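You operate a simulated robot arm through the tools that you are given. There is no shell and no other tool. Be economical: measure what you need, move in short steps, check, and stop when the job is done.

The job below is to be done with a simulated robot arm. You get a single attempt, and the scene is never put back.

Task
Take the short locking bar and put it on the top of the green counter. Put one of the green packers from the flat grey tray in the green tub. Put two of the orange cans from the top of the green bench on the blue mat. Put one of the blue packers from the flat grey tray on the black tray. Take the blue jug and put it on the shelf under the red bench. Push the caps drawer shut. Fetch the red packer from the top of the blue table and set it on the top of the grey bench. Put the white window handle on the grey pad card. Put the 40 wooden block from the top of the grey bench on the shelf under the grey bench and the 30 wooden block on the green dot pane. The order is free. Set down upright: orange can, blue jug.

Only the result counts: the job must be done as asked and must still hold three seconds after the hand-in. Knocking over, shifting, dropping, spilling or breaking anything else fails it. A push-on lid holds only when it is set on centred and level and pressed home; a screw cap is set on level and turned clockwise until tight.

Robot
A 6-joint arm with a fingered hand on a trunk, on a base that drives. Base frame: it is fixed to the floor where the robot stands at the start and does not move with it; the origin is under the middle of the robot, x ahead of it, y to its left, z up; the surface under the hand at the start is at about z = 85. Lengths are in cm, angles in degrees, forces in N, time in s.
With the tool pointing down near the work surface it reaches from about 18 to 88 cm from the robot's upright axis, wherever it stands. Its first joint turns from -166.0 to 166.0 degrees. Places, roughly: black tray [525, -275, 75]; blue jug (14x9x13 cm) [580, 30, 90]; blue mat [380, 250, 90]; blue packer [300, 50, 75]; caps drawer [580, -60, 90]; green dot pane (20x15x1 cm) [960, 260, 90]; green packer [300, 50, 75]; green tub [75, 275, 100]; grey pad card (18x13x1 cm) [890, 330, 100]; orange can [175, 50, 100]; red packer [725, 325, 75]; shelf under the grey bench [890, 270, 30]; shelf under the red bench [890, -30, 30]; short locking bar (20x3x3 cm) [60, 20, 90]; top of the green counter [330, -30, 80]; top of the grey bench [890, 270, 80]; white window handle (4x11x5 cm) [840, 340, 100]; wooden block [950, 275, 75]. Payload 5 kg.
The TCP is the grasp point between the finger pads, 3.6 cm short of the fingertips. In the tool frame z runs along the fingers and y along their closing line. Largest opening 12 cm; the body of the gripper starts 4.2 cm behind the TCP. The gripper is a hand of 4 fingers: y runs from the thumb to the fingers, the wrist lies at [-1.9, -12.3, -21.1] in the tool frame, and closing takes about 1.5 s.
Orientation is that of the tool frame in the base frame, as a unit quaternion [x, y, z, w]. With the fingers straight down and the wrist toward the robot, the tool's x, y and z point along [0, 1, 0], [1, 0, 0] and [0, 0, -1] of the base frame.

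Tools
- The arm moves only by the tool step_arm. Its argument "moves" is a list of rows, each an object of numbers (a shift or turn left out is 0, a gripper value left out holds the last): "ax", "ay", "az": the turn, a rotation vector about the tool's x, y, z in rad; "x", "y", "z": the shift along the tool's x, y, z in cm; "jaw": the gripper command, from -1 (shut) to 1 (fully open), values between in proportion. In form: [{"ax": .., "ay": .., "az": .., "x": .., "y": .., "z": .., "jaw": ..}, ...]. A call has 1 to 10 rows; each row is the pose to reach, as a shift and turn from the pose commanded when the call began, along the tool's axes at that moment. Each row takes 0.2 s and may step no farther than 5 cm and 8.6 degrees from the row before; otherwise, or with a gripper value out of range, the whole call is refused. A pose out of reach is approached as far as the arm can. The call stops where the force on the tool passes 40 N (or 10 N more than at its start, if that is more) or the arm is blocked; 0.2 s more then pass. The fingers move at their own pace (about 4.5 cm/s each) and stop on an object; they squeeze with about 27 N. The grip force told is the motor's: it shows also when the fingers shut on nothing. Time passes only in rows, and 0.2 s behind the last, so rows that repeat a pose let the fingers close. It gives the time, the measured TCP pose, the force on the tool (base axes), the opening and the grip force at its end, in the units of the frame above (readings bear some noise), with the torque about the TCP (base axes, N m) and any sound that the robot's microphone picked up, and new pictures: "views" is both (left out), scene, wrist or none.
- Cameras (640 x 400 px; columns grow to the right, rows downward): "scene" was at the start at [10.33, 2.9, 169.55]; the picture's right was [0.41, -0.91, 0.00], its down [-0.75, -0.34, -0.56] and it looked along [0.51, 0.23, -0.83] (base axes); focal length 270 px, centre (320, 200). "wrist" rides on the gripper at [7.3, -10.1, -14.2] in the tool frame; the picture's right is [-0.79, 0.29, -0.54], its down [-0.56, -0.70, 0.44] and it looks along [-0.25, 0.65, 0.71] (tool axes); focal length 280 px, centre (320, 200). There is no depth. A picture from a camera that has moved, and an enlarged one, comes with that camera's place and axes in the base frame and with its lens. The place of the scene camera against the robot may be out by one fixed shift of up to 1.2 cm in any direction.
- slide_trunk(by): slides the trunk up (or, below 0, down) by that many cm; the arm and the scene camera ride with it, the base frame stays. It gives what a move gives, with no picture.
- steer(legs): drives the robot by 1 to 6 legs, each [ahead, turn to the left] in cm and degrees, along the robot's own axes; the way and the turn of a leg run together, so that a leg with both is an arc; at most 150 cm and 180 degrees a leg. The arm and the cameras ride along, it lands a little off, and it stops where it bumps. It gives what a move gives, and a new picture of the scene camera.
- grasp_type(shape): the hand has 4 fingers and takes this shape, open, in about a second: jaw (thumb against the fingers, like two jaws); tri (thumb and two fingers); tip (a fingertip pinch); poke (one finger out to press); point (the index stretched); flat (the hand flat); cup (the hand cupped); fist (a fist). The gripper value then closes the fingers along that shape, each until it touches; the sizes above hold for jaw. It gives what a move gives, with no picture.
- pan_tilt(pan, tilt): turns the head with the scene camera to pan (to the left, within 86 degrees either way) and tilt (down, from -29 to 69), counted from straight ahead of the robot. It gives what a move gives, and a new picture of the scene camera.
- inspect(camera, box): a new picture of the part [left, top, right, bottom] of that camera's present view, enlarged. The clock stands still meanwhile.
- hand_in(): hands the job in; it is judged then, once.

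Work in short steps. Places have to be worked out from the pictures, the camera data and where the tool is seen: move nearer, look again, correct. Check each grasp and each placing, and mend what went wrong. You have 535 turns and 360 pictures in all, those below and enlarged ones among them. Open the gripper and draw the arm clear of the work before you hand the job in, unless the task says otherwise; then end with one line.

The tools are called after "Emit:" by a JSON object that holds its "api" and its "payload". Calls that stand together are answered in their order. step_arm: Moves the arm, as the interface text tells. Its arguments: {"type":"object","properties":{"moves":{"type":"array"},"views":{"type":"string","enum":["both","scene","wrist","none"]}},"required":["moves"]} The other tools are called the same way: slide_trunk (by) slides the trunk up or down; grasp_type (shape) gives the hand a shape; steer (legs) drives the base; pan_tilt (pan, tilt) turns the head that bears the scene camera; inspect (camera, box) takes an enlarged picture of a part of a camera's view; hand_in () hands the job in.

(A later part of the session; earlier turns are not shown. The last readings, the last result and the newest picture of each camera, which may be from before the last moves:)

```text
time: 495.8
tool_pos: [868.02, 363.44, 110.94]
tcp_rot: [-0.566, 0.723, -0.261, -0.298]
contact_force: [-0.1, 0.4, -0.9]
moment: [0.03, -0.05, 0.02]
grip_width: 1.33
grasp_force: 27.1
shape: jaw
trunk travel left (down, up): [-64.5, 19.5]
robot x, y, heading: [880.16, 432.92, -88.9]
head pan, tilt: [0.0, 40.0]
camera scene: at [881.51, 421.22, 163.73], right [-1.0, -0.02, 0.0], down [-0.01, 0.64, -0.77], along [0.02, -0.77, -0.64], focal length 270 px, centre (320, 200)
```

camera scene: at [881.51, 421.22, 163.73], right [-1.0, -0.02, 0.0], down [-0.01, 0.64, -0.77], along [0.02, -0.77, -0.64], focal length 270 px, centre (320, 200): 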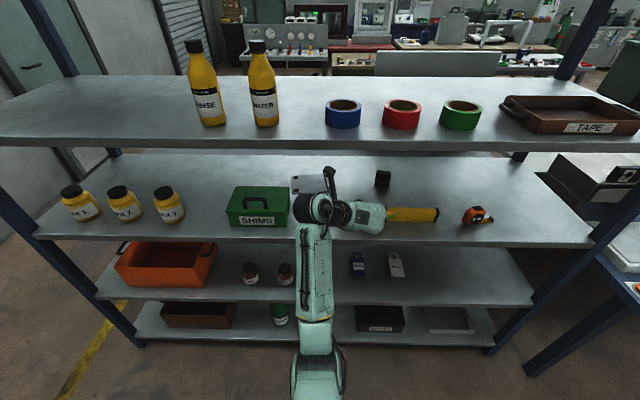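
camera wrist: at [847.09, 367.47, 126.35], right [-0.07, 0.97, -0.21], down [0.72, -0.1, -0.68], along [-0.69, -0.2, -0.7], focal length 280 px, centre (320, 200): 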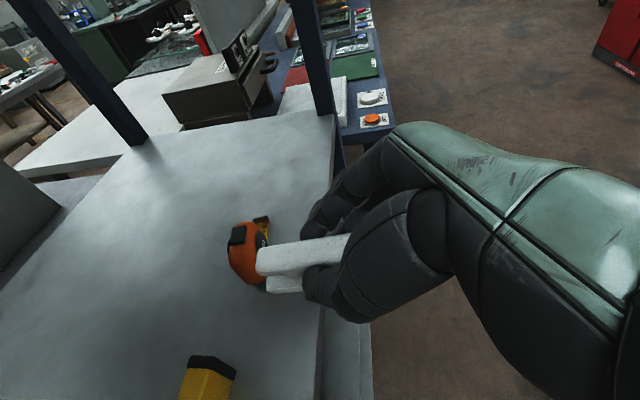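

Box right edge x≈894 (front y≈351, top 109); card spans x 878–896, y 322.5–336. Outside the rack I yaw the hand 55° (fingers pointing left-forward) and shift to x≈884.

Emit:
{"api": "step_arm", "payload": {"moves": [{"ax": 0.1, "ay": -0.005, "az": -0.094, "x": -0.6, "y": -2.2, "z": -0.5}, {"ax": 0.2, "ay": -0.011, "az": -0.188, "x": -1.2, "y": -4.4, "z": -1.0}, {"ax": 0.3, "ay": -0.016, "az": -0.282, "x": -1.8, "y": -6.6, "z": -1.5}, {"ax": 0.4, "ay": -0.022, "az": -0.376, "x": -2.4, "y": -8.8, "z": -2.0}, {"ax": 0.5, "ay": -0.027, "az": -0.47, "x": -3, "y": -11, "z": -2.5}, {"ax": 0.6, "ay": -0.033, "az": -0.565, "x": -3.6, "y": -13.2, "z": -3.0}, {"ax": 0.698, "ay": -0.038, "az": -0.658, "x": -4.1, "y": -15.2, "z": -3.5}, {"ax": 0.698, "ay": -0.038, "az": -0.658, "x": -4.1, "y": -15.2, "z": -3.5}]}}

```text
time: 497.6
tool_pos: [884.01, 365.28, 110.85]
tcp_rot: [0.836, -0.378, 0.37, 0.144]
contact_force: [-1.2, 0.1, 0.1]
moment: [0.0, 0.03, -0.02]
grip_width: 1.34
grasp_force: 26.6
shape: jaw
trunk travel left (down, up): [-64.5, 19.5]
robot x, y, heading: [880.52, 432.86, -88.5]
head pan, tilt: [0.0, 40.0]
camera scene: at [881.52, 421.23, 163.73], right [-1.0, -0.02, 0.0], down [-0.01, 0.64, -0.77], along [0.02, -0.77, -0.64], focal length 270 px, centre (320, 200)
camera wrist: at [887.53, 375.78, 126.35], right [-0.84, 0.5, -0.21], down [0.5, 0.53, -0.68], along [-0.23, -0.68, -0.7], focal length 280 px, centre (320, 200)
```

scene: 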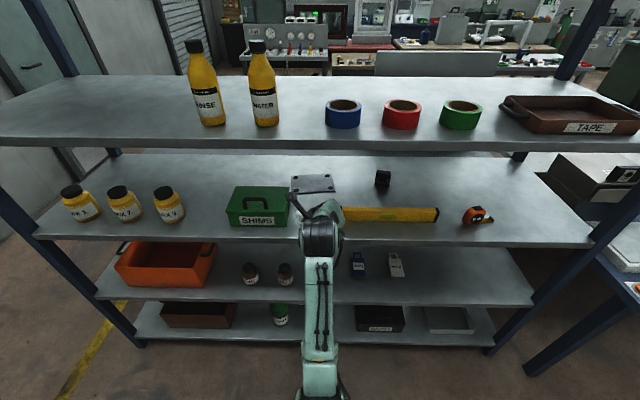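
wrist: 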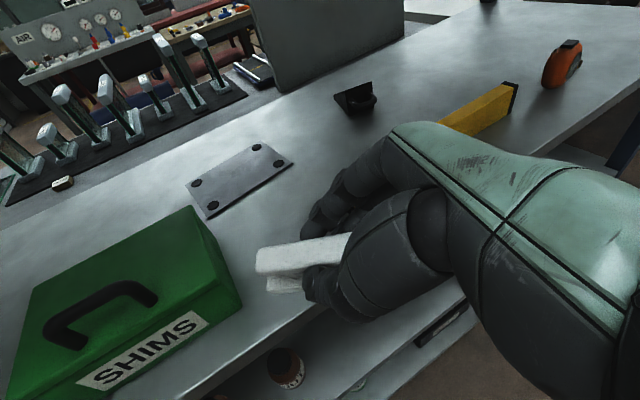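

Card centre from the wrist view: (885.7, 329.9). I go in over the card, descending gradually to z≈103.5.

Emit:
{"api": "step_arm", "payload": {"moves": [{"x": 1.7, "y": 2.5, "z": 2.4}, {"x": 3.4, "y": 5, "z": 4.8}, {"x": 5.1, "y": 7.5, "z": 7.1}, {"x": 6.87, "y": 10, "z": 9.5}, {"x": 7.9, "y": 12.2, "z": 12}, {"x": 8.9, "y": 14.5, "z": 14.4}, {"x": 9.95, "y": 16.8, "z": 16.8}, {"x": 9.95, "y": 16.8, "z": 16.8}]}}

```text
time: 499.4
tool_pos: [884.42, 339.84, 105.83]
tcp_rot: [0.835, -0.38, 0.371, 0.144]
contact_force: [-0.2, -0.1, -0.7]
moment: [0.03, 0.05, -0.01]
grip_width: 1.36
grasp_force: 27.0
shape: jaw
trunk travel left (down, up): [-64.5, 19.5]
robot x, y, heading: [880.05, 432.81, -88.8]
head pan, tilt: [0.0, 40.0]
camera scene: at [881.51, 421.33, 163.74], right [-1.0, -0.02, 0.0], down [-0.01, 0.64, -0.77], along [0.02, -0.77, -0.64], focal length 270 px, centre (320, 200)
camera wrist: at [887.89, 350.33, 121.39], right [-0.84, 0.51, -0.22], down [0.5, 0.53, -0.68], along [-0.23, -0.68, -0.7], focal length 280 px, centre (320, 200)
```

scene: 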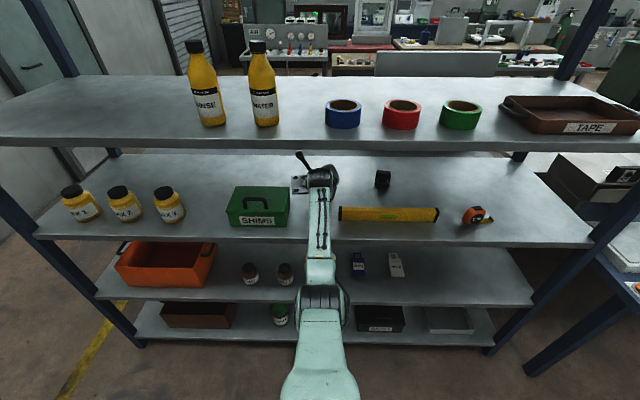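
wrist: 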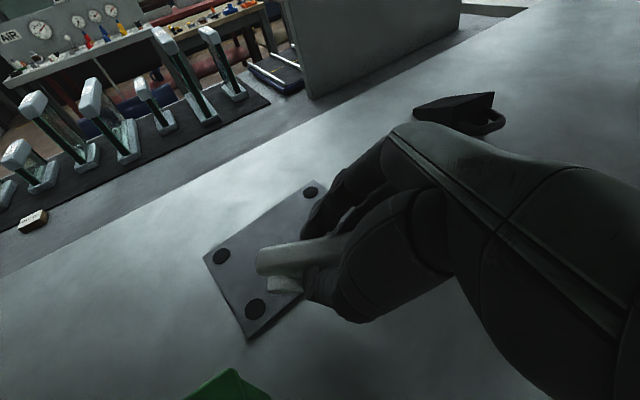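

Clear so far. I move in over the card centre.

Emit:
{"api": "step_arm", "payload": {"moves": [{"x": 1.3, "y": 2.1, "z": 2.4}, {"x": 2.5, "y": 4.1, "z": 4.8}, {"x": 3.7, "y": 6.1, "z": 7.2}, {"x": 3.7, "y": 6.1, "z": 7.2}], "views": "wrist"}}

```text
time: 500.4
tool_pos: [885.68, 331.88, 103.77]
tcp_rot: [0.835, -0.38, 0.371, 0.144]
contact_force: [0.2, 0.7, -1.9]
moment: [-0.03, 0.01, 0.01]
grip_width: 1.32
grasp_force: 27.4
shape: jaw
out of reach, approached as far as the arm can: row 3, 4
trunk travel left (down, up): [-64.5, 19.5]
robot x, y, heading: [880.71, 432.87, -88.9]
head pan, tilt: [0.0, 40.0]
camera wrist: at [889.21, 342.31, 119.3], right [-0.84, 0.51, -0.21], down [0.5, 0.53, -0.68], along [-0.23, -0.68, -0.7], focal length 280 px, centre (320, 200)
```

wrist: 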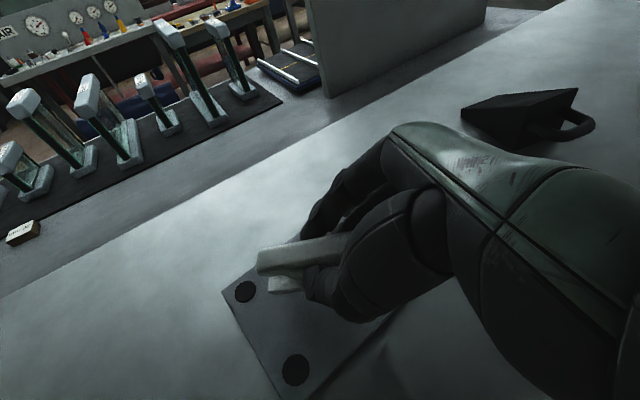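

I'm at reach limit 2 cm short; I nudge the base forward 2.5 cm.

Emit:
{"api": "steer", "payload": {"legs": [[2.5, 0]]}}

Emit:
{"api": "step_arm", "payload": {"moves": [{"x": 0}, {"x": 0}], "views": "wrist"}}

```text
time: 501.3
tool_pos: [885.77, 329.72, 104.17]
tcp_rot: [0.836, -0.378, 0.371, 0.145]
contact_force: [0.5, -0.1, -0.3]
moment: [0.03, 0.01, -0.01]
grip_width: 1.36
grasp_force: 27.3
shape: jaw
trunk travel left (down, up): [-64.5, 19.5]
robot x, y, heading: [880.63, 430.08, -88.6]
head pan, tilt: [0.0, 40.0]
camera scene: at [881.57, 419.07, 163.76], right [-1.0, -0.02, 0.0], down [-0.01, 0.64, -0.77], along [0.02, -0.77, -0.64], focal length 270 px, centre (320, 200)
```

scene: 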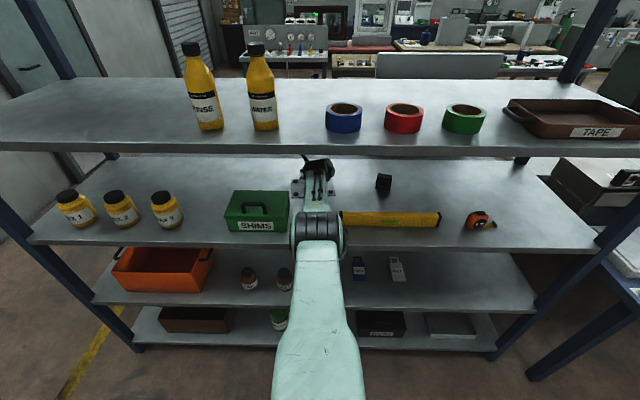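

```text
time: 501.9
tool_pos: [885.73, 329.44, 104.01]
tcp_rot: [0.836, -0.38, 0.369, 0.144]
contact_force: [-0.1, 0.5, -1.7]
moment: [0.05, 0.04, -0.01]
grip_width: 1.35
grasp_force: 26.5
shape: jaw
trunk travel left (down, up): [-64.5, 19.5]
robot x, y, heading: [880.11, 430.78, -88.7]
head pan, tilt: [0.0, 40.0]
camera wrist: at [889.28, 339.91, 119.4], right [-0.84, 0.51, -0.21], down [0.5, 0.53, -0.68], along [-0.23, -0.68, -0.7], focal length 280 px, centre (320, 200)
```

wrist: 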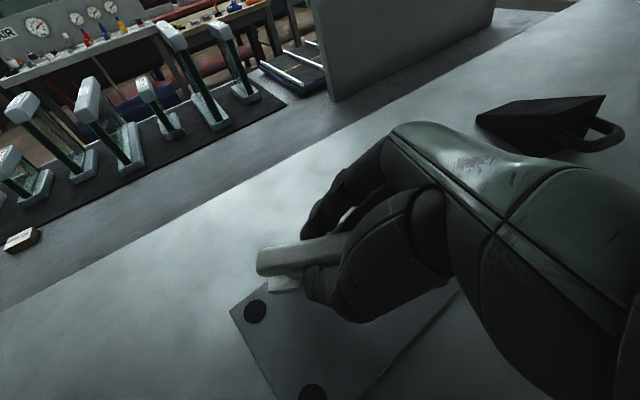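

The handle is over the card with margins all round. I lower it with the trunk: first 2.2 cm.

Emit:
{"api": "slide_trunk", "payload": {"by": -2.2}}

```text
time: 502.6
tool_pos: [885.69, 329.61, 101.88]
tcp_rot: [0.836, -0.379, 0.37, 0.145]
contact_force: [-0.5, -0.1, 0.9]
moment: [-0.07, -0.11, -0.03]
grip_width: 1.35
grasp_force: 27.1
shape: jaw
trunk travel left (down, up): [-62.3, 21.7]
robot x, y, heading: [880.77, 430.43, -88.8]
head pan, tilt: [0.0, 40.0]
```

Emit:
{"api": "slide_trunk", "payload": {"by": -0.5}}

Emit:
{"api": "inspect", "payload": {"camera": "wrist", "box": [160, 200, 480, 400]}}

```text
time: 503.1
tool_pos: [885.8, 329.43, 101.45]
tcp_rot: [0.835, -0.379, 0.371, 0.145]
contact_force: [-1.2, 0.2, 4.0]
moment: [-0.18, -0.24, -0.01]
grip_width: 1.32
grasp_force: 27.2
shape: jaw
trunk travel left (down, up): [-61.8, 22.2]
robot x, y, heading: [880.66, 430.53, -88.6]
head pan, tilt: [0.0, 40.0]
```

```text
2.00 times, centred on (320, 300) of wrist
camera zoom: at [889.23, 340.02, 116.91], right [-0.84, 0.51, -0.22], down [0.5, 0.53, -0.68], along [-0.23, -0.68, -0.7], focal length 561 px, centre (320, 0)
```

zoom: 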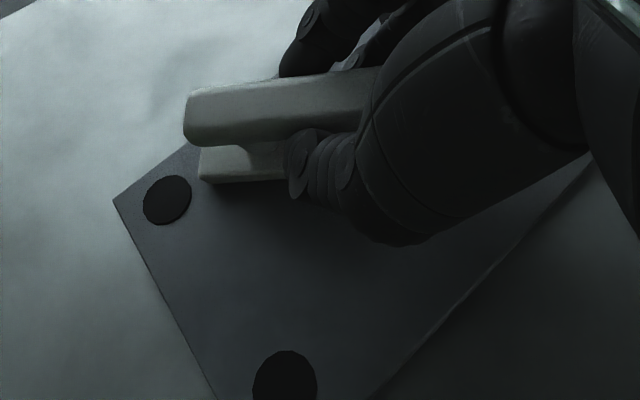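

Touching the card, but it's close to the far edge. I lift 1 cm, shift 1.8 cm toward me and set down again.

Emit:
{"api": "slide_trunk", "payload": {"by": 1.2}}

Emit:
{"api": "step_arm", "payload": {"moves": [{"x": -0.6, "y": -0.4, "z": -0.6}, {"x": -1.17, "y": -0.84, "z": -1.2}, {"x": -1.17, "y": -0.84, "z": -1.2}], "views": "none"}}

Emit:
{"api": "slide_trunk", "payload": {"by": -1.0}}

Emit:
{"api": "inspect", "payload": {"camera": "wrist", "box": [160, 200, 480, 400]}}

```text
time: 503.7
tool_pos: [885.86, 329.67, 102.41]
tcp_rot: [0.836, -0.38, 0.37, 0.143]
contact_force: [0.3, -0.7, -1.3]
moment: [0.05, 0.02, 0.0]
grip_width: 1.37
grasp_force: 26.9
shape: jaw
trunk travel left (down, up): [-63.0, 21.0]
robot x, y, heading: [880.71, 430.39, -88.7]
head pan, tilt: [0.0, 40.0]
```

```text
time: 504.5
tool_pos: [885.32, 331.3, 102.46]
tcp_rot: [0.836, -0.379, 0.369, 0.144]
contact_force: [0.6, 0.0, -1.3]
moment: [0.05, 0.0, -0.02]
grip_width: 1.34
grasp_force: 27.1
shape: jaw
trunk travel left (down, up): [-63.0, 21.0]
robot x, y, heading: [880.41, 430.55, -88.4]
head pan, tilt: [0.0, 40.0]
```

```text
time: 505.1
tool_pos: [885.34, 331.37, 101.64]
tcp_rot: [0.835, -0.379, 0.371, 0.145]
contact_force: [-1.0, -0.3, 2.9]
moment: [-0.15, -0.22, -0.05]
grip_width: 1.33
grasp_force: 26.6
shape: jaw
trunk travel left (down, up): [-62.0, 22.0]
robot x, y, heading: [880.44, 429.9, -88.7]
head pan, tilt: [0.0, 40.0]
```

```text
2.00 times, centred on (320, 300) of wrist
camera zoom: at [888.81, 341.84, 117.05], right [-0.84, 0.51, -0.22], down [0.5, 0.53, -0.68], along [-0.23, -0.68, -0.7], focal length 561 px, centre (320, 0)
```

zoom: 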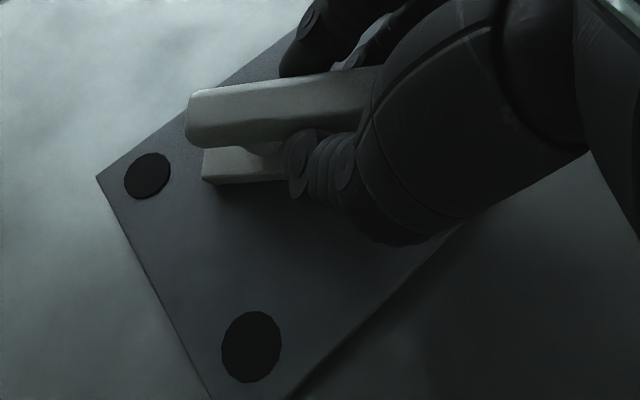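

Now well inside the card. I press 0.3 cm more and open the fingers slightly.

Emit:
{"api": "slide_trunk", "payload": {"by": -0.3}}

Emit:
{"api": "step_arm", "payload": {"moves": [{"jaw": -0.7}, {"jaw": -0.5}, {"jaw": -0.3}, {"jaw": -0.2}, {"jaw": -0.2}], "views": "wrist"}}

```text
time: 505.6
tool_pos: [885.37, 331.44, 101.39]
tcp_rot: [0.836, -0.378, 0.371, 0.145]
contact_force: [-0.5, 1.6, 5.0]
moment: [-0.25, -0.3, -0.01]
grip_width: 1.39
grasp_force: 26.8
shape: jaw
trunk travel left (down, up): [-61.7, 22.3]
robot x, y, heading: [880.6, 430.3, -88.6]
head pan, tilt: [0.0, 40.0]
```

```text
time: 506.8
tool_pos: [885.41, 331.44, 101.18]
tcp_rot: [0.836, -0.379, 0.37, 0.144]
contact_force: [-0.1, -0.5, 0.8]
moment: [-0.02, 0.0, 0.01]
grip_width: 4.74
grasp_force: 0.0
shape: jaw
trunk travel left (down, up): [-61.7, 22.3]
robot x, y, heading: [880.33, 430.03, -88.7]
head pan, tilt: [0.0, 40.0]
camera wrist: at [888.84, 341.81, 116.6], right [-0.84, 0.51, -0.21], down [0.5, 0.53, -0.68], along [-0.23, -0.68, -0.7], focal length 280 px, centre (320, 200)
```

wrist: 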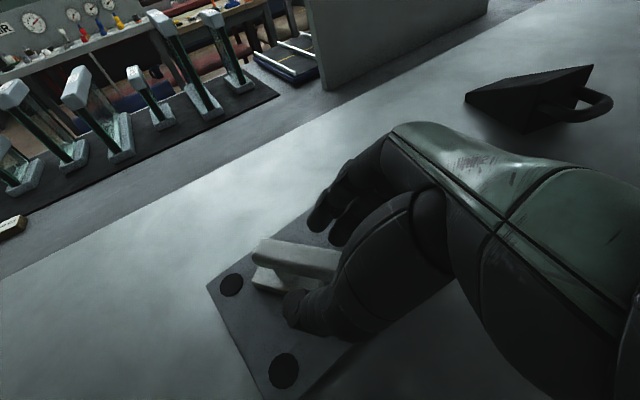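

Released and standing. I withdraw upward and back out.

Emit:
{"api": "step_arm", "payload": {"moves": [{"z": -2.8, "x": 0.3, "y": -0.6}, {"x": 1.2, "y": -1.95, "z": -5.6}, {"x": -0.1, "y": -4.3, "z": -7.6}, {"x": -1.4, "y": -6.7, "z": -9.6}, {"x": -2.74, "y": -9.1, "z": -11.6}, {"x": -5.2, "y": -12.7, "z": -14.6}, {"x": -7.7, "y": -16.3, "z": -17.6}, {"x": -10.2, "y": -19.8, "z": -20.6}, {"x": -12.7, "y": -23.3, "z": -23.6}]}}

Emit:
{"api": "inspect", "payload": {"camera": "scene", "box": [270, 150, 370, 230]}}

```text
refused: row 6 steps farther than a row can; nothing moved
```

```text
5.00 times, centred on (320, 190) of scene
camera zoom: at [881.57, 418.76, 160.93], right [-1.0, -0.02, 0.0], down [-0.01, 0.64, -0.77], along [0.02, -0.77, -0.64], focal length 1351 px, centre (320, 250)
```

zoom: 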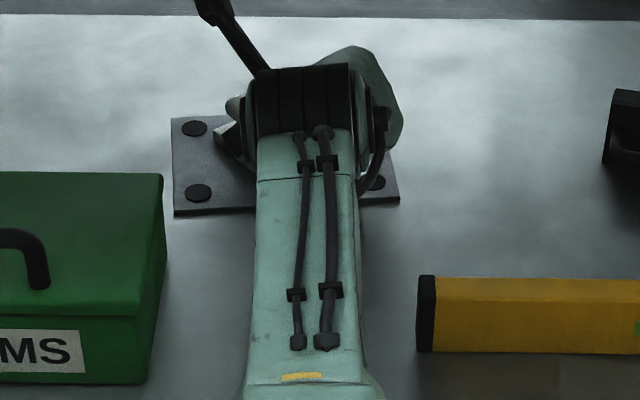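

One row was too long; I repeat with shorter rows.

Emit:
{"api": "step_arm", "payload": {"moves": [{"z": -2.8, "x": 0.3, "y": -0.6}, {"x": 1.2, "y": -1.95, "z": -5.6}, {"x": -0.1, "y": -4.3, "z": -7.6}, {"x": -1.4, "y": -6.7, "z": -9.6}, {"x": -2.74, "y": -9.1, "z": -11.6}, {"x": -4.7, "y": -12.0, "z": -14.0}, {"x": -6.7, "y": -14.8, "z": -16.4}, {"x": -8.7, "y": -17.6, "z": -18.8}, {"x": -10.7, "y": -20.4, "z": -21.2}, {"x": -12.7, "y": -23.3, "z": -23.6}]}}

Emit:
{"api": "inspect", "payload": {"camera": "scene", "box": [270, 150, 370, 230]}}

```text
time: 509.0
tool_pos: [884.89, 366.08, 109.33]
tcp_rot: [0.836, -0.379, 0.37, 0.145]
contact_force: [0.0, 1.1, -0.8]
moment: [-0.03, -0.02, 0.01]
grip_width: 4.8
grasp_force: 0.1
shape: jaw
trunk travel left (down, up): [-61.7, 22.3]
robot x, y, heading: [880.33, 430.36, -88.8]
head pan, tilt: [0.0, 40.0]
camera scene: at [881.57, 418.91, 160.95], right [-1.0, -0.02, 0.0], down [-0.01, 0.64, -0.77], along [0.02, -0.77, -0.64], focal length 270 px, centre (320, 200)
camera wrist: at [888.38, 376.62, 124.78], right [-0.84, 0.51, -0.22], down [0.5, 0.53, -0.68], along [-0.23, -0.68, -0.7], focal length 280 px, centre (320, 200)
```

scene: 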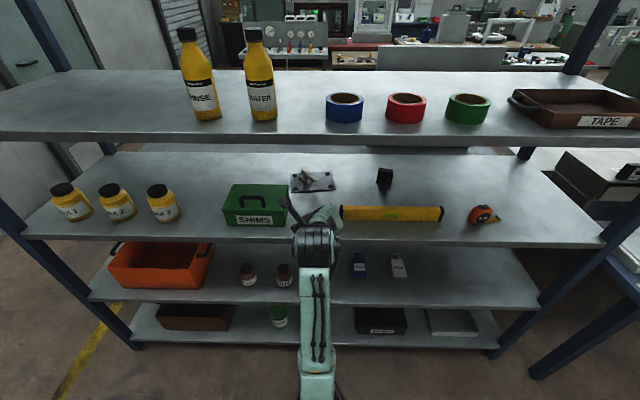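
wrist: 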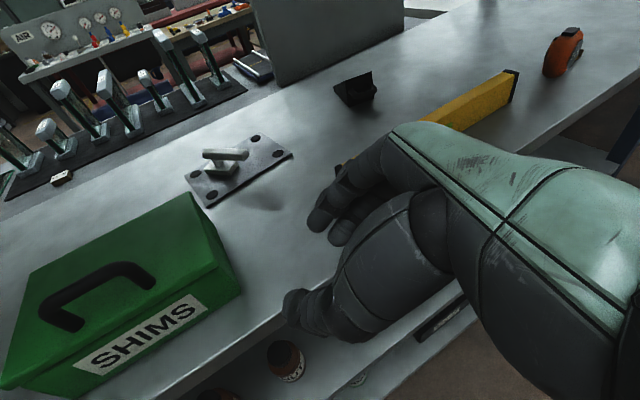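

```text
5.00 times, centred on (320, 190) of scene
camera zoom: at [881.57, 418.91, 160.95], right [-1.0, -0.02, 0.0], down [-0.01, 0.64, -0.77], along [0.02, -0.77, -0.64], focal length 1351 px, centre (320, 250)
```

zoom: 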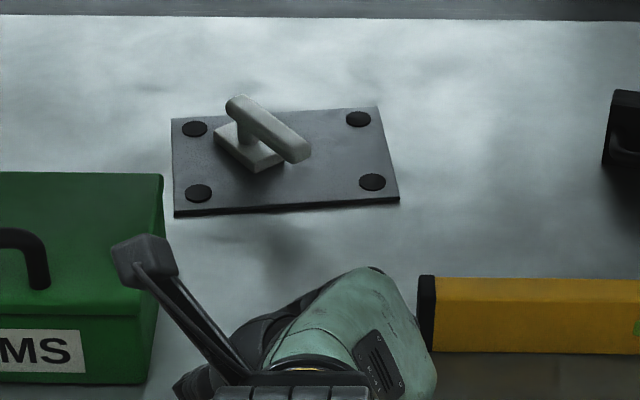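

The handle stands on the pad card. Next the red packer on the blue table. I back off and restore the fingers-down pose.

Emit:
{"api": "steer", "payload": {"legs": [[-25, 0]]}}

Emit:
{"api": "step_arm", "payload": {"moves": [{"ay": -0.14}, {"ay": -0.28}, {"ay": -0.42}, {"ay": -0.56}, {"ay": -0.7}, {"ay": -0.82}], "views": "none"}}

Emit:
{"api": "step_arm", "payload": {"moves": [{"az": -0.14, "jaw": 1}, {"az": -0.28}, {"az": -0.42}, {"az": -0.56}, {"az": -0.7}, {"az": -0.83}], "views": "none"}}

Emit:
{"api": "slide_trunk", "payload": {"by": 12}}

Emit:
{"api": "pan_tilt", "payload": {"pan": -55, "tilt": 30}}

```text
time: 510.9
tool_pos: [884.32, 390.89, 109.21]
tcp_rot: [0.835, -0.38, 0.371, 0.145]
contact_force: [0.1, 0.5, 0.2]
moment: [0.03, 0.0, -0.05]
grip_width: 4.76
grasp_force: 0.1
shape: jaw
trunk travel left (down, up): [-61.7, 22.3]
robot x, y, heading: [880.27, 455.08, -88.7]
head pan, tilt: [0.0, 40.0]
camera scene: at [881.04, 443.55, 160.93], right [-1.0, -0.02, 0.0], down [-0.01, 0.64, -0.77], along [0.02, -0.77, -0.64], focal length 270 px, centre (320, 200)
```

scene: 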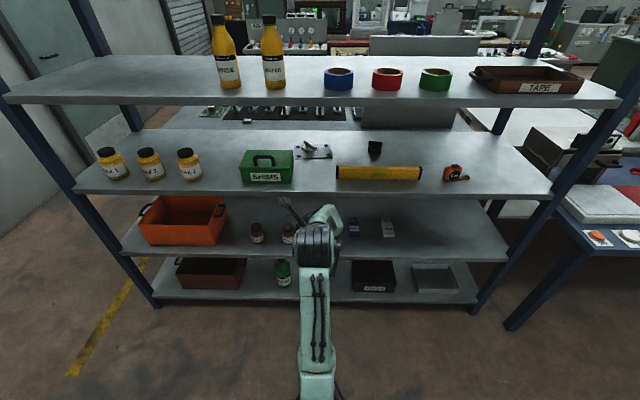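

```text
time: 512.3
tool_pos: [883.38, 386.66, 104.69]
tcp_rot: [0.914, -0.404, 0.005, -0.015]
contact_force: [0.2, -0.4, -0.1]
moment: [0.01, 0.03, 0.02]
grip_width: 4.78
grasp_force: 0.0
shape: jaw
out of reach, approached as far as the arm can: row 4, 5, 6
trunk travel left (down, up): [-61.7, 22.3]
robot x, y, heading: [879.73, 454.64, -88.6]
head pan, tilt: [0.0, 40.0]
```

```text
time: 513.7
tool_pos: [883.45, 386.85, 104.79]
tcp_rot: [1.0, -0.002, 0.014, -0.014]
contact_force: [0.1, 0.1, 1.4]
moment: [-0.03, 0.05, -0.01]
grip_width: 11.97
grasp_force: 0.1
shape: jaw
trunk travel left (down, up): [-61.7, 22.3]
robot x, y, heading: [880.21, 455.01, -88.8]
head pan, tilt: [0.0, 40.0]
```

```text
time: 515.2
tool_pos: [883.49, 386.69, 116.77]
tcp_rot: [1.0, -0.003, 0.012, -0.015]
contact_force: [-0.2, -0.5, -0.2]
moment: [0.02, 0.03, 0.0]
grip_width: 11.95
grasp_force: 0.1
shape: jaw
trunk travel left (down, up): [-73.7, 10.3]
robot x, y, heading: [879.83, 454.82, -88.7]
head pan, tilt: [0.0, 40.0]
```

```text
time: 516.5
tool_pos: [883.42, 386.79, 116.73]
tcp_rot: [1.0, -0.003, 0.013, -0.014]
contact_force: [-0.2, 0.6, 0.0]
moment: [-0.02, 0.04, -0.03]
grip_width: 11.98
grasp_force: 0.1
shape: jaw
trunk travel left (down, up): [-73.7, 10.3]
robot x, y, heading: [880.12, 454.93, -88.8]
head pan, tilt: [-55.0, 30.0]
camera scene: at [873.57, 446.64, 174.46], right [-0.59, 0.81, 0.0], down [0.4, 0.3, -0.87], along [-0.7, -0.51, -0.5], focal length 270 px, centre (320, 200)
```

scene: 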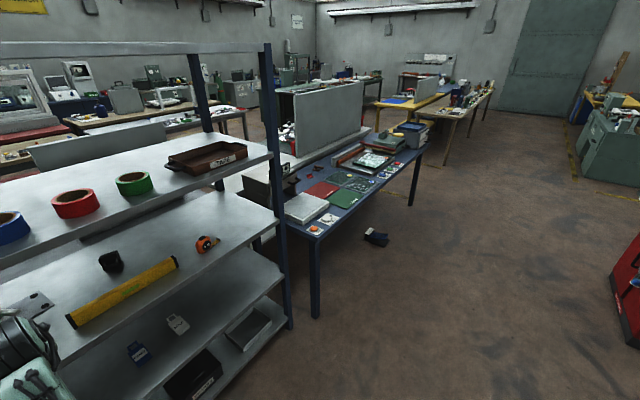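

Emit:
{"api": "inspect", "payload": {"camera": "scene", "box": [270, 110, 450, 250]}}

```text
2.86 times, centred on (360, 180) of scene
camera zoom: at [873.57, 446.64, 174.46], right [-0.59, 0.81, 0.0], down [0.4, 0.3, -0.87], along [-0.7, -0.51, -0.5], focal length 772 px, centre (206, 257)
```

zoom: 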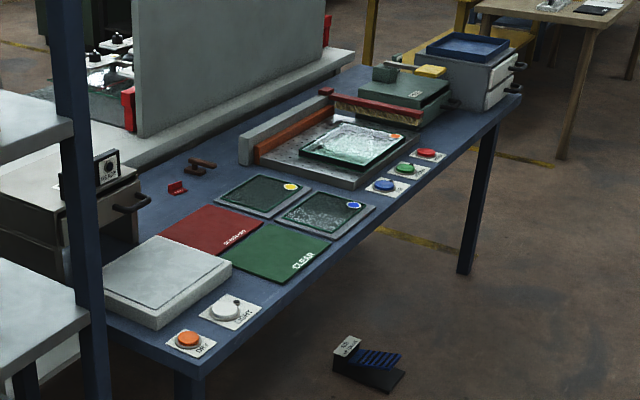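

The red packer is at ≈(718.5, 324). I drive along behind the table and face it.

Emit:
{"api": "steer", "payload": {"legs": [[0, -91.2], [150, 0], [9, 0], [0, 90], [25, 0]]}}

Emit:
{"api": "pan_tilt", "payload": {"pan": 0, "tilt": 48}}

```text
time: 536.0
tool_pos: [720.53, 357.41, 116.8]
tcp_rot: [1.0, -0.017, 0.013, -0.013]
contact_force: [-0.6, -0.1, -0.4]
moment: [0.0, -0.01, 0.01]
grip_width: 11.98
grasp_force: 0.1
shape: jaw
trunk travel left (down, up): [-73.7, 10.3]
robot x, y, heading: [719.11, 425.95, -90.4]
head pan, tilt: [-55.0, 30.0]
camera scene: at [712.5, 417.83, 174.47], right [-0.56, 0.83, 0.0], down [0.41, 0.28, -0.87], along [-0.71, -0.49, -0.5], focal length 270 px, centre (320, 200)
```

scene: 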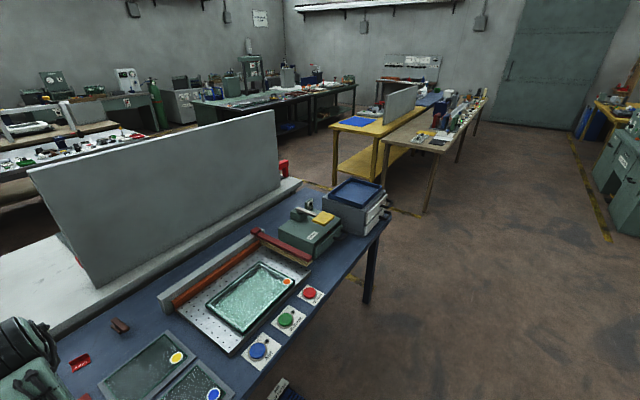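

```text
time: 537.2
tool_pos: [720.54, 357.53, 116.72]
tcp_rot: [1.0, -0.018, 0.012, -0.014]
contact_force: [-0.7, 0.7, 0.1]
moment: [-0.02, -0.01, 0.02]
grip_width: 11.98
grasp_force: 0.1
shape: jaw
trunk travel left (down, up): [-73.7, 10.3]
robot x, y, heading: [719.35, 425.89, -90.7]
head pan, tilt: [0.0, 48.0]
camera scene: at [719.87, 414.94, 171.78], right [-1.0, 0.01, 0.0], down [0.01, 0.74, -0.67], along [-0.01, -0.67, -0.74], focal length 270 px, centre (320, 200)
```

scene: 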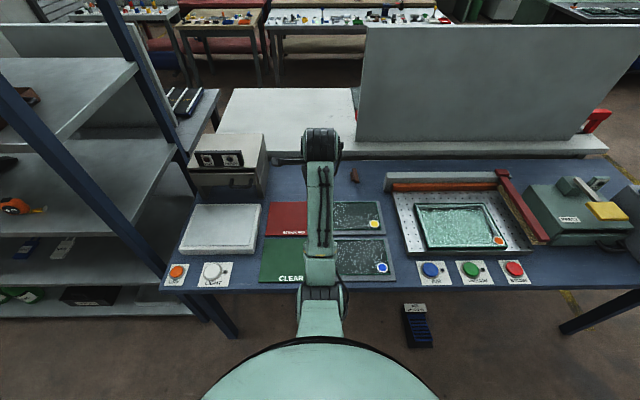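

I drive 14 cm closer and look with the wrist camera.

Emit:
{"api": "steer", "payload": {"legs": [[14, 0.5]]}}

Emit:
{"api": "inspect", "payload": {"camera": "wrist", "box": [0, 0, 640, 400]}}

```text
time: 538.6
tool_pos: [721.01, 343.73, 116.93]
tcp_rot: [1.0, -0.014, 0.013, -0.014]
contact_force: [-0.9, 0.5, 0.2]
moment: [0.01, -0.03, 0.02]
grip_width: 11.98
grasp_force: 0.0
shape: jaw
trunk travel left (down, up): [-73.7, 10.3]
robot x, y, heading: [719.16, 412.16, -90.0]
head pan, tilt: [0.0, 48.0]
camera scene: at [719.89, 401.15, 171.8], right [-1.0, 0.0, 0.0], down [0.0, 0.74, -0.67], along [0.0, -0.67, -0.74], focal length 270 px, centre (320, 200)
```

scene: 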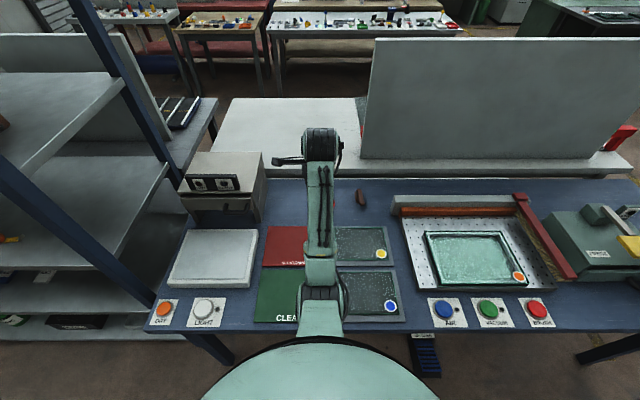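

```text
1.00 times, centred on (320, 200) of wrist (not enlarged: the box is as wide or as high as the picture)
camera zoom: at [728.24, 353.29, 131.57], right [-0.81, -0.28, 0.51], down [-0.53, 0.73, -0.44], along [-0.25, -0.63, -0.74], focal length 280 px, centre (320, 200)
```

zoom: 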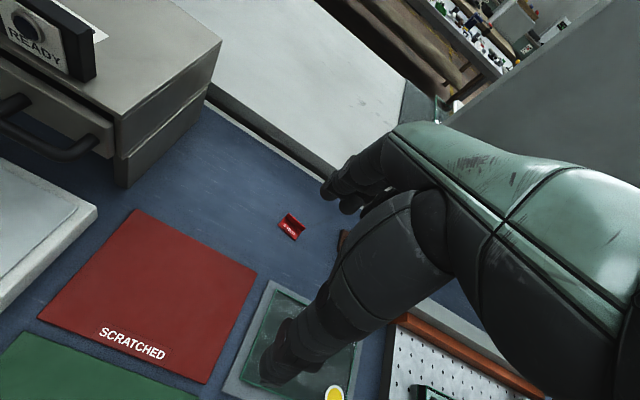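

Emit:
{"api": "inspect", "payload": {"camera": "wrist", "box": [250, 195, 340, 255]}}

```text
6.67 times, centred on (295, 225) of wrist
camera zoom: at [728.24, 353.29, 131.57], right [-0.81, -0.28, 0.51], down [-0.53, 0.73, -0.44], along [-0.25, -0.63, -0.74], focal length 1869 px, centre (487, 33)
```

zoom: 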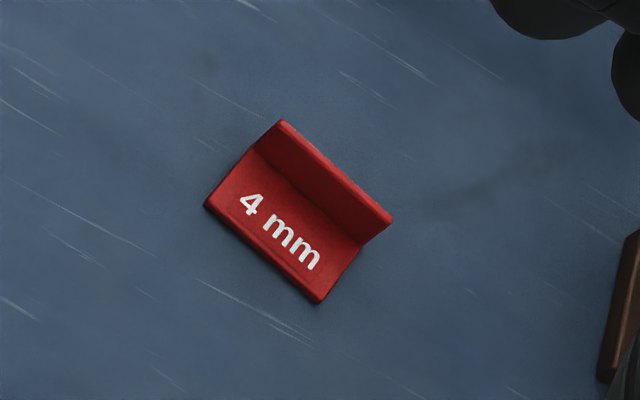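

It's a thin 4 mm plate with an upright lip on the far side (lip y≈318.9, x 712–717, turned ~10°). I'll pinch the lip. I drive 7 cm closer and lower the trunk 15 cm for reach.

Emit:
{"api": "steer", "payload": {"legs": [[7, 0]]}}

Emit:
{"api": "step_arm", "payload": {"moves": [{"x": -1.5, "y": 4, "az": 0.05}, {"x": -3, "y": 8, "az": 0.1}, {"x": -4.5, "y": 12, "az": 0.15}, {"x": -5.5, "y": 15, "az": 0.154}, {"x": -5.5, "y": 18, "az": 0.154}, {"x": -5.5, "y": 18, "az": 0.154}], "views": "wrist"}}

```text
time: 539.7
tool_pos: [721.18, 336.82, 116.85]
tcp_rot: [1.0, -0.013, 0.014, -0.014]
contact_force: [-0.9, -0.1, -0.2]
moment: [0.04, 0.0, -0.01]
grip_width: 11.98
grasp_force: 0.0
shape: jaw
trunk travel left (down, up): [-73.7, 10.3]
robot x, y, heading: [718.92, 404.64, -90.0]
head pan, tilt: [0.0, 48.0]
camera scene: at [719.9, 394.13, 171.79], right [-1.0, 0.0, 0.0], down [0.0, 0.74, -0.67], along [0.0, -0.67, -0.74], focal length 270 px, centre (320, 200)
```

scene: 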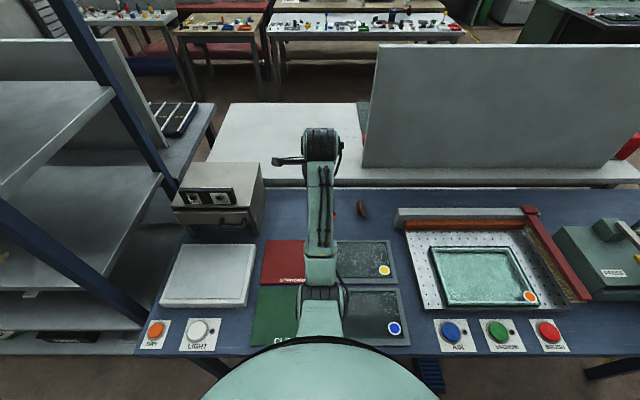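

```text
time: 541.1
tool_pos: [715.17, 318.82, 116.25]
tcp_rot: [0.996, -0.089, 0.012, -0.014]
contact_force: [0.4, 0.3, 0.1]
moment: [0.01, 0.01, 0.03]
grip_width: 11.98
grasp_force: 0.0
shape: jaw
trunk travel left (down, up): [-73.7, 10.3]
robot x, y, heading: [718.73, 405.25, -90.1]
head pan, tilt: [0.0, 48.0]
camera wrist: at [723.75, 327.16, 130.98], right [-0.84, -0.16, 0.52], down [-0.41, 0.8, -0.43], along [-0.35, -0.58, -0.74], focal length 280 px, centre (320, 200)
```

wrist: 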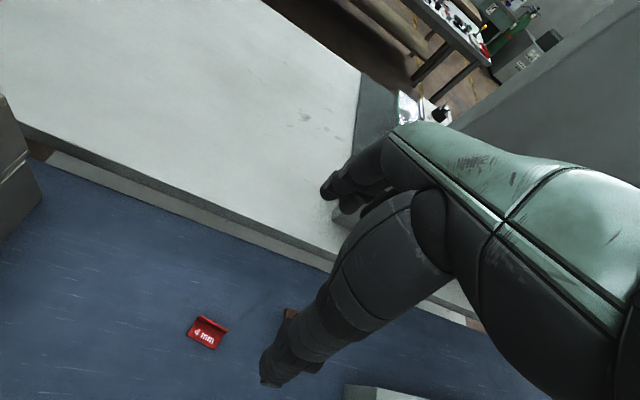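

Packer lip ≈ (714.6, 319.5). I lower with the trunk by 25 cm, straight down.

Emit:
{"api": "slide_trunk", "payload": {"by": -25}}

Emit:
{"api": "inspect", "payload": {"camera": "wrist", "box": [0, 0, 640, 400]}}

```text
time: 543.6
tool_pos: [715.25, 318.8, 91.22]
tcp_rot: [0.996, -0.09, 0.013, -0.016]
contact_force: [0.0, 0.1, -0.1]
moment: [-0.02, 0.01, -0.01]
grip_width: 11.96
grasp_force: 0.1
shape: jaw
trunk travel left (down, up): [-48.7, 35.3]
robot x, y, heading: [719.25, 404.9, -90.1]
head pan, tilt: [0.0, 48.0]
```

```text
1.00 times, centred on (320, 200) of wrist (not enlarged: the box is as wide or as high as the picture)
camera zoom: at [723.75, 327.14, 105.96], right [-0.84, -0.16, 0.52], down [-0.41, 0.8, -0.43], along [-0.35, -0.58, -0.74], focal length 280 px, centre (320, 200)
```

zoom: 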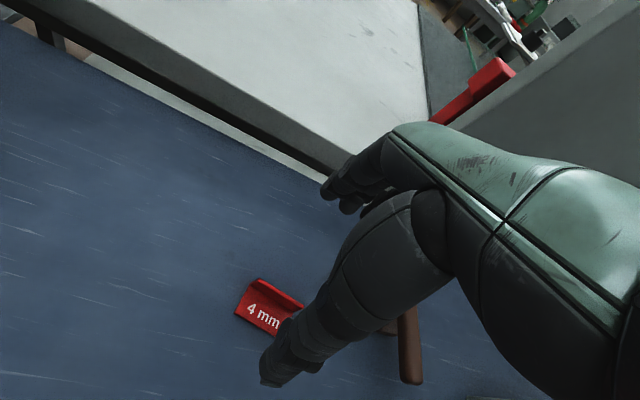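

Lip centre ≈ (714, 319.2). I narrow the opening to 3 cm, shift, and descend in small steps to feel the plate.

Emit:
{"api": "step_arm", "payload": {"moves": [{"x": -1.25, "y": -0.2, "z": 1, "jaw": -0.45}, {"x": -1.25, "y": -0.2, "z": 3}, {"x": -1.25, "y": -0.2, "z": 5}, {"x": -1.25, "y": -0.2, "z": 6.2}, {"x": -1.25, "y": -0.2, "z": 6.2}], "views": "wrist"}}

```text
time: 544.9
tool_pos: [714.11, 319.38, 84.92]
tcp_rot: [0.996, -0.089, 0.014, -0.015]
contact_force: [0.0, 0.1, 0.1]
moment: [-0.01, 0.01, 0.01]
grip_width: 3.36
grasp_force: 0.0
shape: jaw
trunk travel left (down, up): [-48.7, 35.3]
robot x, y, heading: [719.25, 405.21, -89.9]
head pan, tilt: [0.0, 48.0]
camera wrist: at [722.68, 327.7, 99.76], right [-0.84, -0.16, 0.51], down [-0.41, 0.8, -0.43], along [-0.35, -0.58, -0.74], focal length 280 px, centre (320, 200)
```

wrist: 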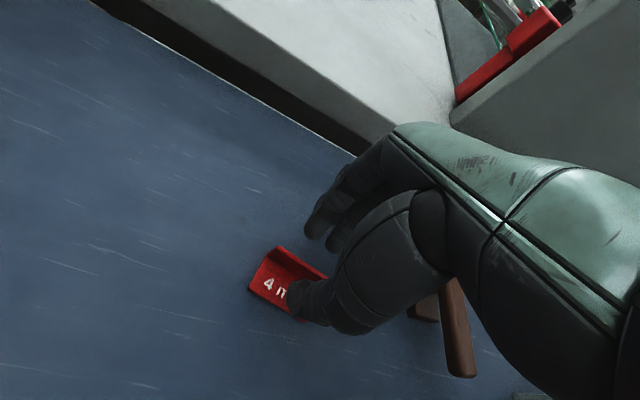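

Thumb is over the plate and fingers beyond the lip. I lower slowly.

Emit:
{"api": "step_arm", "payload": {"moves": [{"z": 0.4}, {"z": 0.8}, {"z": 1.2}, {"z": 1.2}], "views": "none"}}

```text
time: 545.9
tool_pos: [714.2, 319.46, 84.01]
tcp_rot: [0.996, -0.09, 0.012, -0.013]
contact_force: [-0.6, 0.4, 9.7]
moment: [0.32, -0.12, 0.02]
grip_width: 3.38
grasp_force: 0.0
shape: jaw
trunk travel left (down, up): [-48.7, 35.3]
robot x, y, heading: [719.15, 404.87, -89.8]
head pan, tilt: [0.0, 48.0]
```

Thumb touches the plate (80.4). I raise 0.3 and close on the lip.

Emit:
{"api": "step_arm", "payload": {"moves": [{"z": -0.35, "jaw": -0.6}, {"z": -0.35, "jaw": -1}, {"z": -0.35, "jaw": -1}, {"z": -0.35, "jaw": -1}, {"z": -0.35, "jaw": -1}, {"z": -0.35, "jaw": -1}], "views": "wrist"}}

```text
time: 547.2
tool_pos: [714.01, 319.43, 84.26]
tcp_rot: [0.996, -0.09, 0.012, -0.016]
contact_force: [-0.3, -0.6, -0.6]
moment: [-0.02, 0.02, 0.01]
grip_width: 0.4
grasp_force: 27.2
shape: jaw
trunk travel left (down, up): [-48.7, 35.3]
robot x, y, heading: [719.25, 405.12, -89.8]
head pan, tilt: [0.0, 48.0]
camera wrist: at [722.7, 327.71, 98.87], right [-0.84, -0.16, 0.51], down [-0.41, 0.8, -0.43], along [-0.35, -0.58, -0.74], focal length 280 px, centre (320, 200)
```

wrist: 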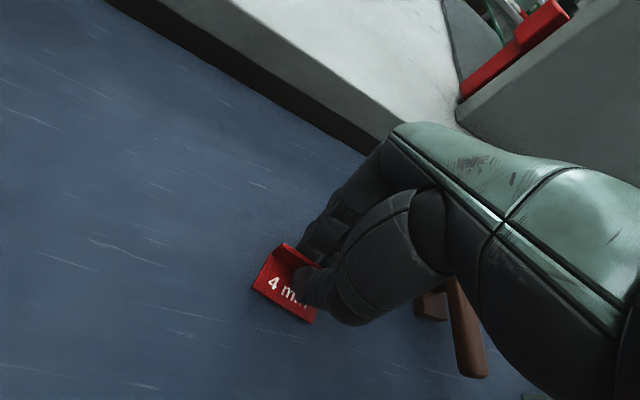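

Grip width 0.4 cm = lip held. I lift and check.

Emit:
{"api": "step_arm", "payload": {"moves": [{"z": -2}, {"z": -5}, {"z": -9}, {"z": -12}], "views": "wrist"}}

```text
time: 548.2
tool_pos: [713.79, 319.16, 96.16]
tcp_rot: [0.996, -0.09, 0.012, -0.015]
contact_force: [0.4, -0.1, -0.5]
moment: [-0.01, 0.02, 0.01]
grip_width: 0.38
grasp_force: 26.9
shape: jaw
trunk travel left (down, up): [-48.7, 35.3]
robot x, y, heading: [719.28, 405.4, -89.8]
head pan, tilt: [0.0, 48.0]
camera wrist: at [722.43, 327.5, 110.92], right [-0.84, -0.16, 0.52], down [-0.41, 0.8, -0.43], along [-0.35, -0.58, -0.74], focal length 280 px, centre (320, 200)
```

wrist: 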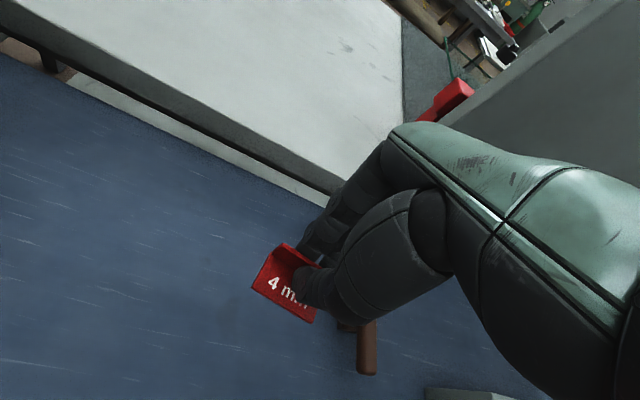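

Held. I raise, pull in, and drive round the rack back to the grey bench's right end.

Emit:
{"api": "slide_trunk", "payload": {"by": 22}}

Emit:
{"api": "step_arm", "payload": {"moves": [{"y": -4}, {"y": -8}, {"y": -12}, {"y": -16}, {"y": -20}, {"y": -24}, {"y": -28}], "views": "none"}}

Emit:
{"api": "steer", "payload": {"legs": [[-40, 0], [0, 90], [150, 0], [140, 0]]}}

```text
time: 550.6
tool_pos: [713.89, 319.15, 118.26]
tcp_rot: [0.996, -0.09, 0.013, -0.016]
contact_force: [-0.1, -0.6, -0.8]
moment: [-0.02, 0.0, -0.02]
grip_width: 0.41
grasp_force: 26.6
shape: jaw
trunk travel left (down, up): [-70.7, 13.3]
robot x, y, heading: [719.09, 404.95, -89.9]
head pan, tilt: [0.0, 48.0]
```

```text
time: 552.2
tool_pos: [718.78, 343.39, 114.51]
tcp_rot: [0.996, -0.09, 0.012, -0.011]
contact_force: [-0.9, 1.4, 0.7]
moment: [-0.01, 0.02, 0.0]
grip_width: 0.39
grasp_force: 26.5
shape: jaw
out of reach, approached as far as the arm can: row 5, 6, 7
trunk travel left (down, up): [-70.7, 13.3]
robot x, y, heading: [719.44, 404.97, -90.1]
head pan, tilt: [0.0, 48.0]
```

```text
time: 574.4
tool_pos: [1070.94, 423.06, 114.47]
tcp_rot: [0.786, 0.618, -0.001, -0.018]
contact_force: [-0.8, -0.9, -0.4]
moment: [-0.02, -0.01, -0.01]
grip_width: 0.39
grasp_force: 27.5
shape: jaw
trunk travel left (down, up): [-70.7, 13.3]
robot x, y, heading: [1009.62, 427.11, -3.3]
head pan, tilt: [0.0, 48.0]
camera scene: at [1021.07, 426.36, 168.78], right [-0.06, -1.0, 0.0], down [-0.74, 0.04, -0.67], along [0.67, -0.04, -0.74], focal length 270 px, centre (320, 200)
```

scene: 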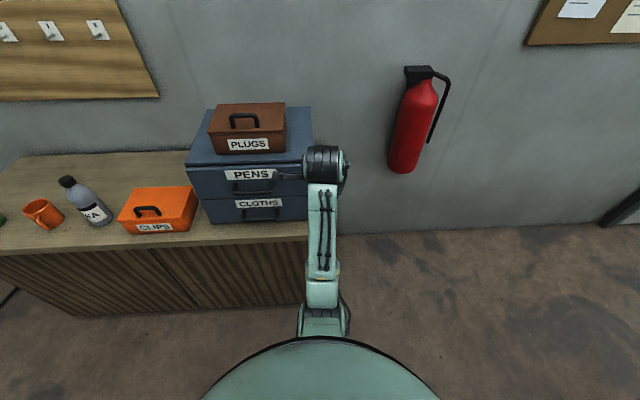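

Hand is near the cabinet; I turn right away from it and continue to the bench's end.

Emit:
{"api": "steer", "payload": {"legs": [[0, -51.7], [90, 0], [0, -35], [78, 0], [0, -90]]}}

Emit:
{"api": "pan_tilt", "payload": {"pan": 0, "tilt": 48}}

```text
time: 593.0
tool_pos: [998.1, 278.36, 114.44]
tcp_rot: [-0.629, 0.777, -0.018, 0.001]
contact_force: [0.1, -0.4, -0.4]
moment: [-0.01, 0.03, 0.01]
grip_width: 0.36
grasp_force: 26.9
shape: jaw
trunk travel left (down, up): [-70.7, 13.3]
robot x, y, heading: [1059.8, 276.26, 178.2]
head pan, tilt: [0.0, 48.0]
camera scene: at [1049.81, 276.53, 168.78], right [0.03, 1.0, 0.0], down [0.74, -0.02, -0.67], along [-0.67, 0.02, -0.74], focal length 270 px, centre (320, 200)
```

scene: 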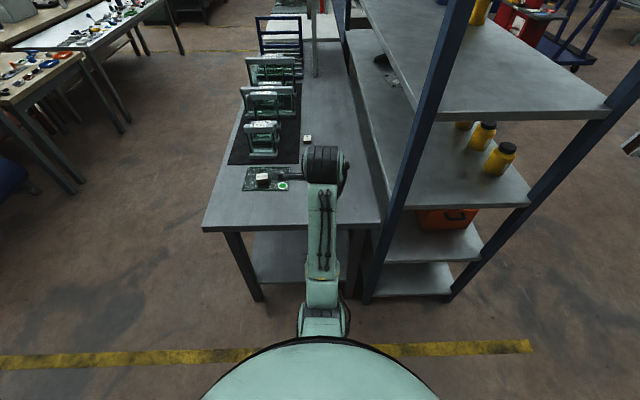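

```text
time: 593.6
tool_pos: [998.18, 278.35, 114.37]
tcp_rot: [-0.63, 0.776, -0.017, 0.001]
contact_force: [-0.3, 0.4, 0.0]
moment: [0.0, 0.03, 0.0]
grip_width: 0.39
grasp_force: 26.6
shape: jaw
trunk travel left (down, up): [-70.7, 13.3]
robot x, y, heading: [1059.59, 276.12, 178.3]
head pan, tilt: [0.0, 48.0]
camera scene: at [1049.81, 276.53, 168.78], right [0.03, 1.0, 0.0], down [0.74, -0.02, -0.67], along [-0.67, 0.02, -0.74], focal length 270 px, centre (320, 200)
```

scene: 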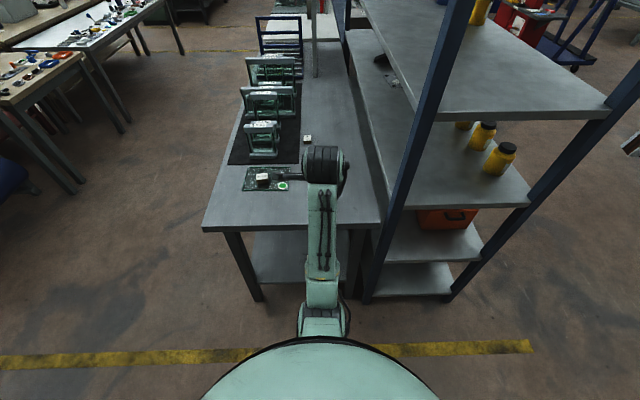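

I drive 30 cm forward so the hand is over the free end of the bench, then lower.

Emit:
{"api": "steer", "payload": {"legs": [[31, 0]]}}

Emit:
{"api": "step_arm", "payload": {"moves": [{"z": 4.5}, {"z": 9}, {"z": 13.5}, {"z": 18}, {"z": 22}, {"z": 24}, {"z": 24}]}}

```text
time: 595.8
tool_pos: [967.32, 279.31, 114.41]
tcp_rot: [-0.63, 0.777, -0.017, -0.001]
contact_force: [-0.3, 0.5, 0.4]
moment: [-0.03, 0.01, 0.02]
grip_width: 0.36
grasp_force: 27.2
shape: jaw
trunk travel left (down, up): [-70.7, 13.3]
robot x, y, heading: [1029.02, 276.83, 178.2]
head pan, tilt: [0.0, 48.0]
camera scene: at [1019.08, 277.41, 168.79], right [0.03, 1.0, 0.0], down [0.74, -0.02, -0.67], along [-0.67, 0.02, -0.74], focal length 270 px, centre (320, 200)
```

scene: 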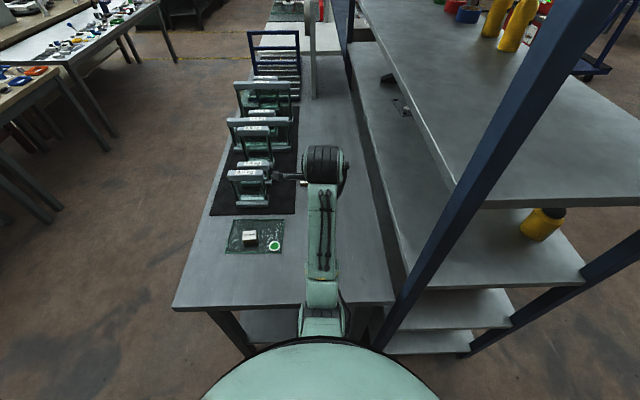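

```text
time: 597.4
tool_pos: [967.97, 278.48, 90.37]
tcp_rot: [-0.629, 0.777, -0.018, 0.001]
contact_force: [0.2, 0.2, -0.2]
moment: [0.03, 0.0, 0.01]
grip_width: 0.35
grasp_force: 27.3
shape: jaw
trunk travel left (down, up): [-70.7, 13.3]
robot x, y, heading: [1029.32, 277.02, 178.4]
head pan, tilt: [0.0, 48.0]
camera scene: at [1019.07, 277.4, 168.78], right [0.03, 1.0, 0.0], down [0.74, -0.02, -0.67], along [-0.67, 0.02, -0.74], focal length 270 px, centre (320, 200)
camera wrist: at [976.12, 269.78, 105.08], right [-0.13, 0.85, 0.52], down [0.81, 0.39, -0.44], along [-0.57, 0.36, -0.74], focal length 280 px, centre (320, 200)
```

scene: 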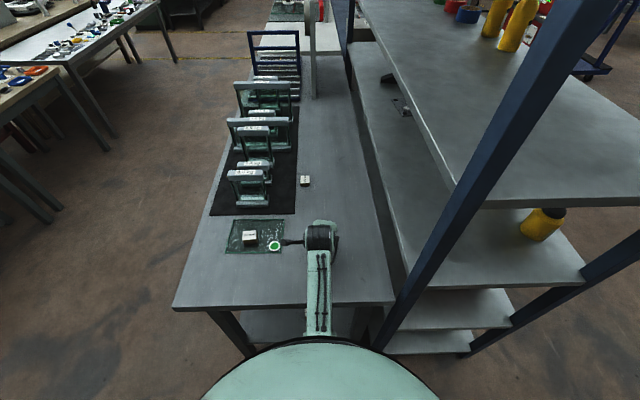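
wrist: 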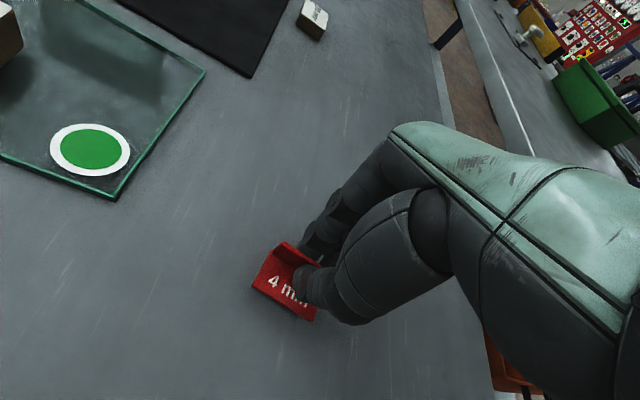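

Free area. I lower to contact in small steps.

Emit:
{"api": "step_arm", "payload": {"moves": [{"z": 0.5}, {"z": 1.0}, {"z": 1.0}], "views": "none"}}

```text
time: 598.2
tool_pos: [968.02, 278.55, 89.4]
tcp_rot: [-0.63, 0.777, -0.017, 0.0]
contact_force: [0.2, -1.2, -0.2]
moment: [-0.01, 0.04, 0.03]
grip_width: 0.35
grasp_force: 27.4
shape: jaw
trunk travel left (down, up): [-70.7, 13.3]
robot x, y, heading: [1028.86, 277.01, 178.4]
head pan, tilt: [0.0, 48.0]
```

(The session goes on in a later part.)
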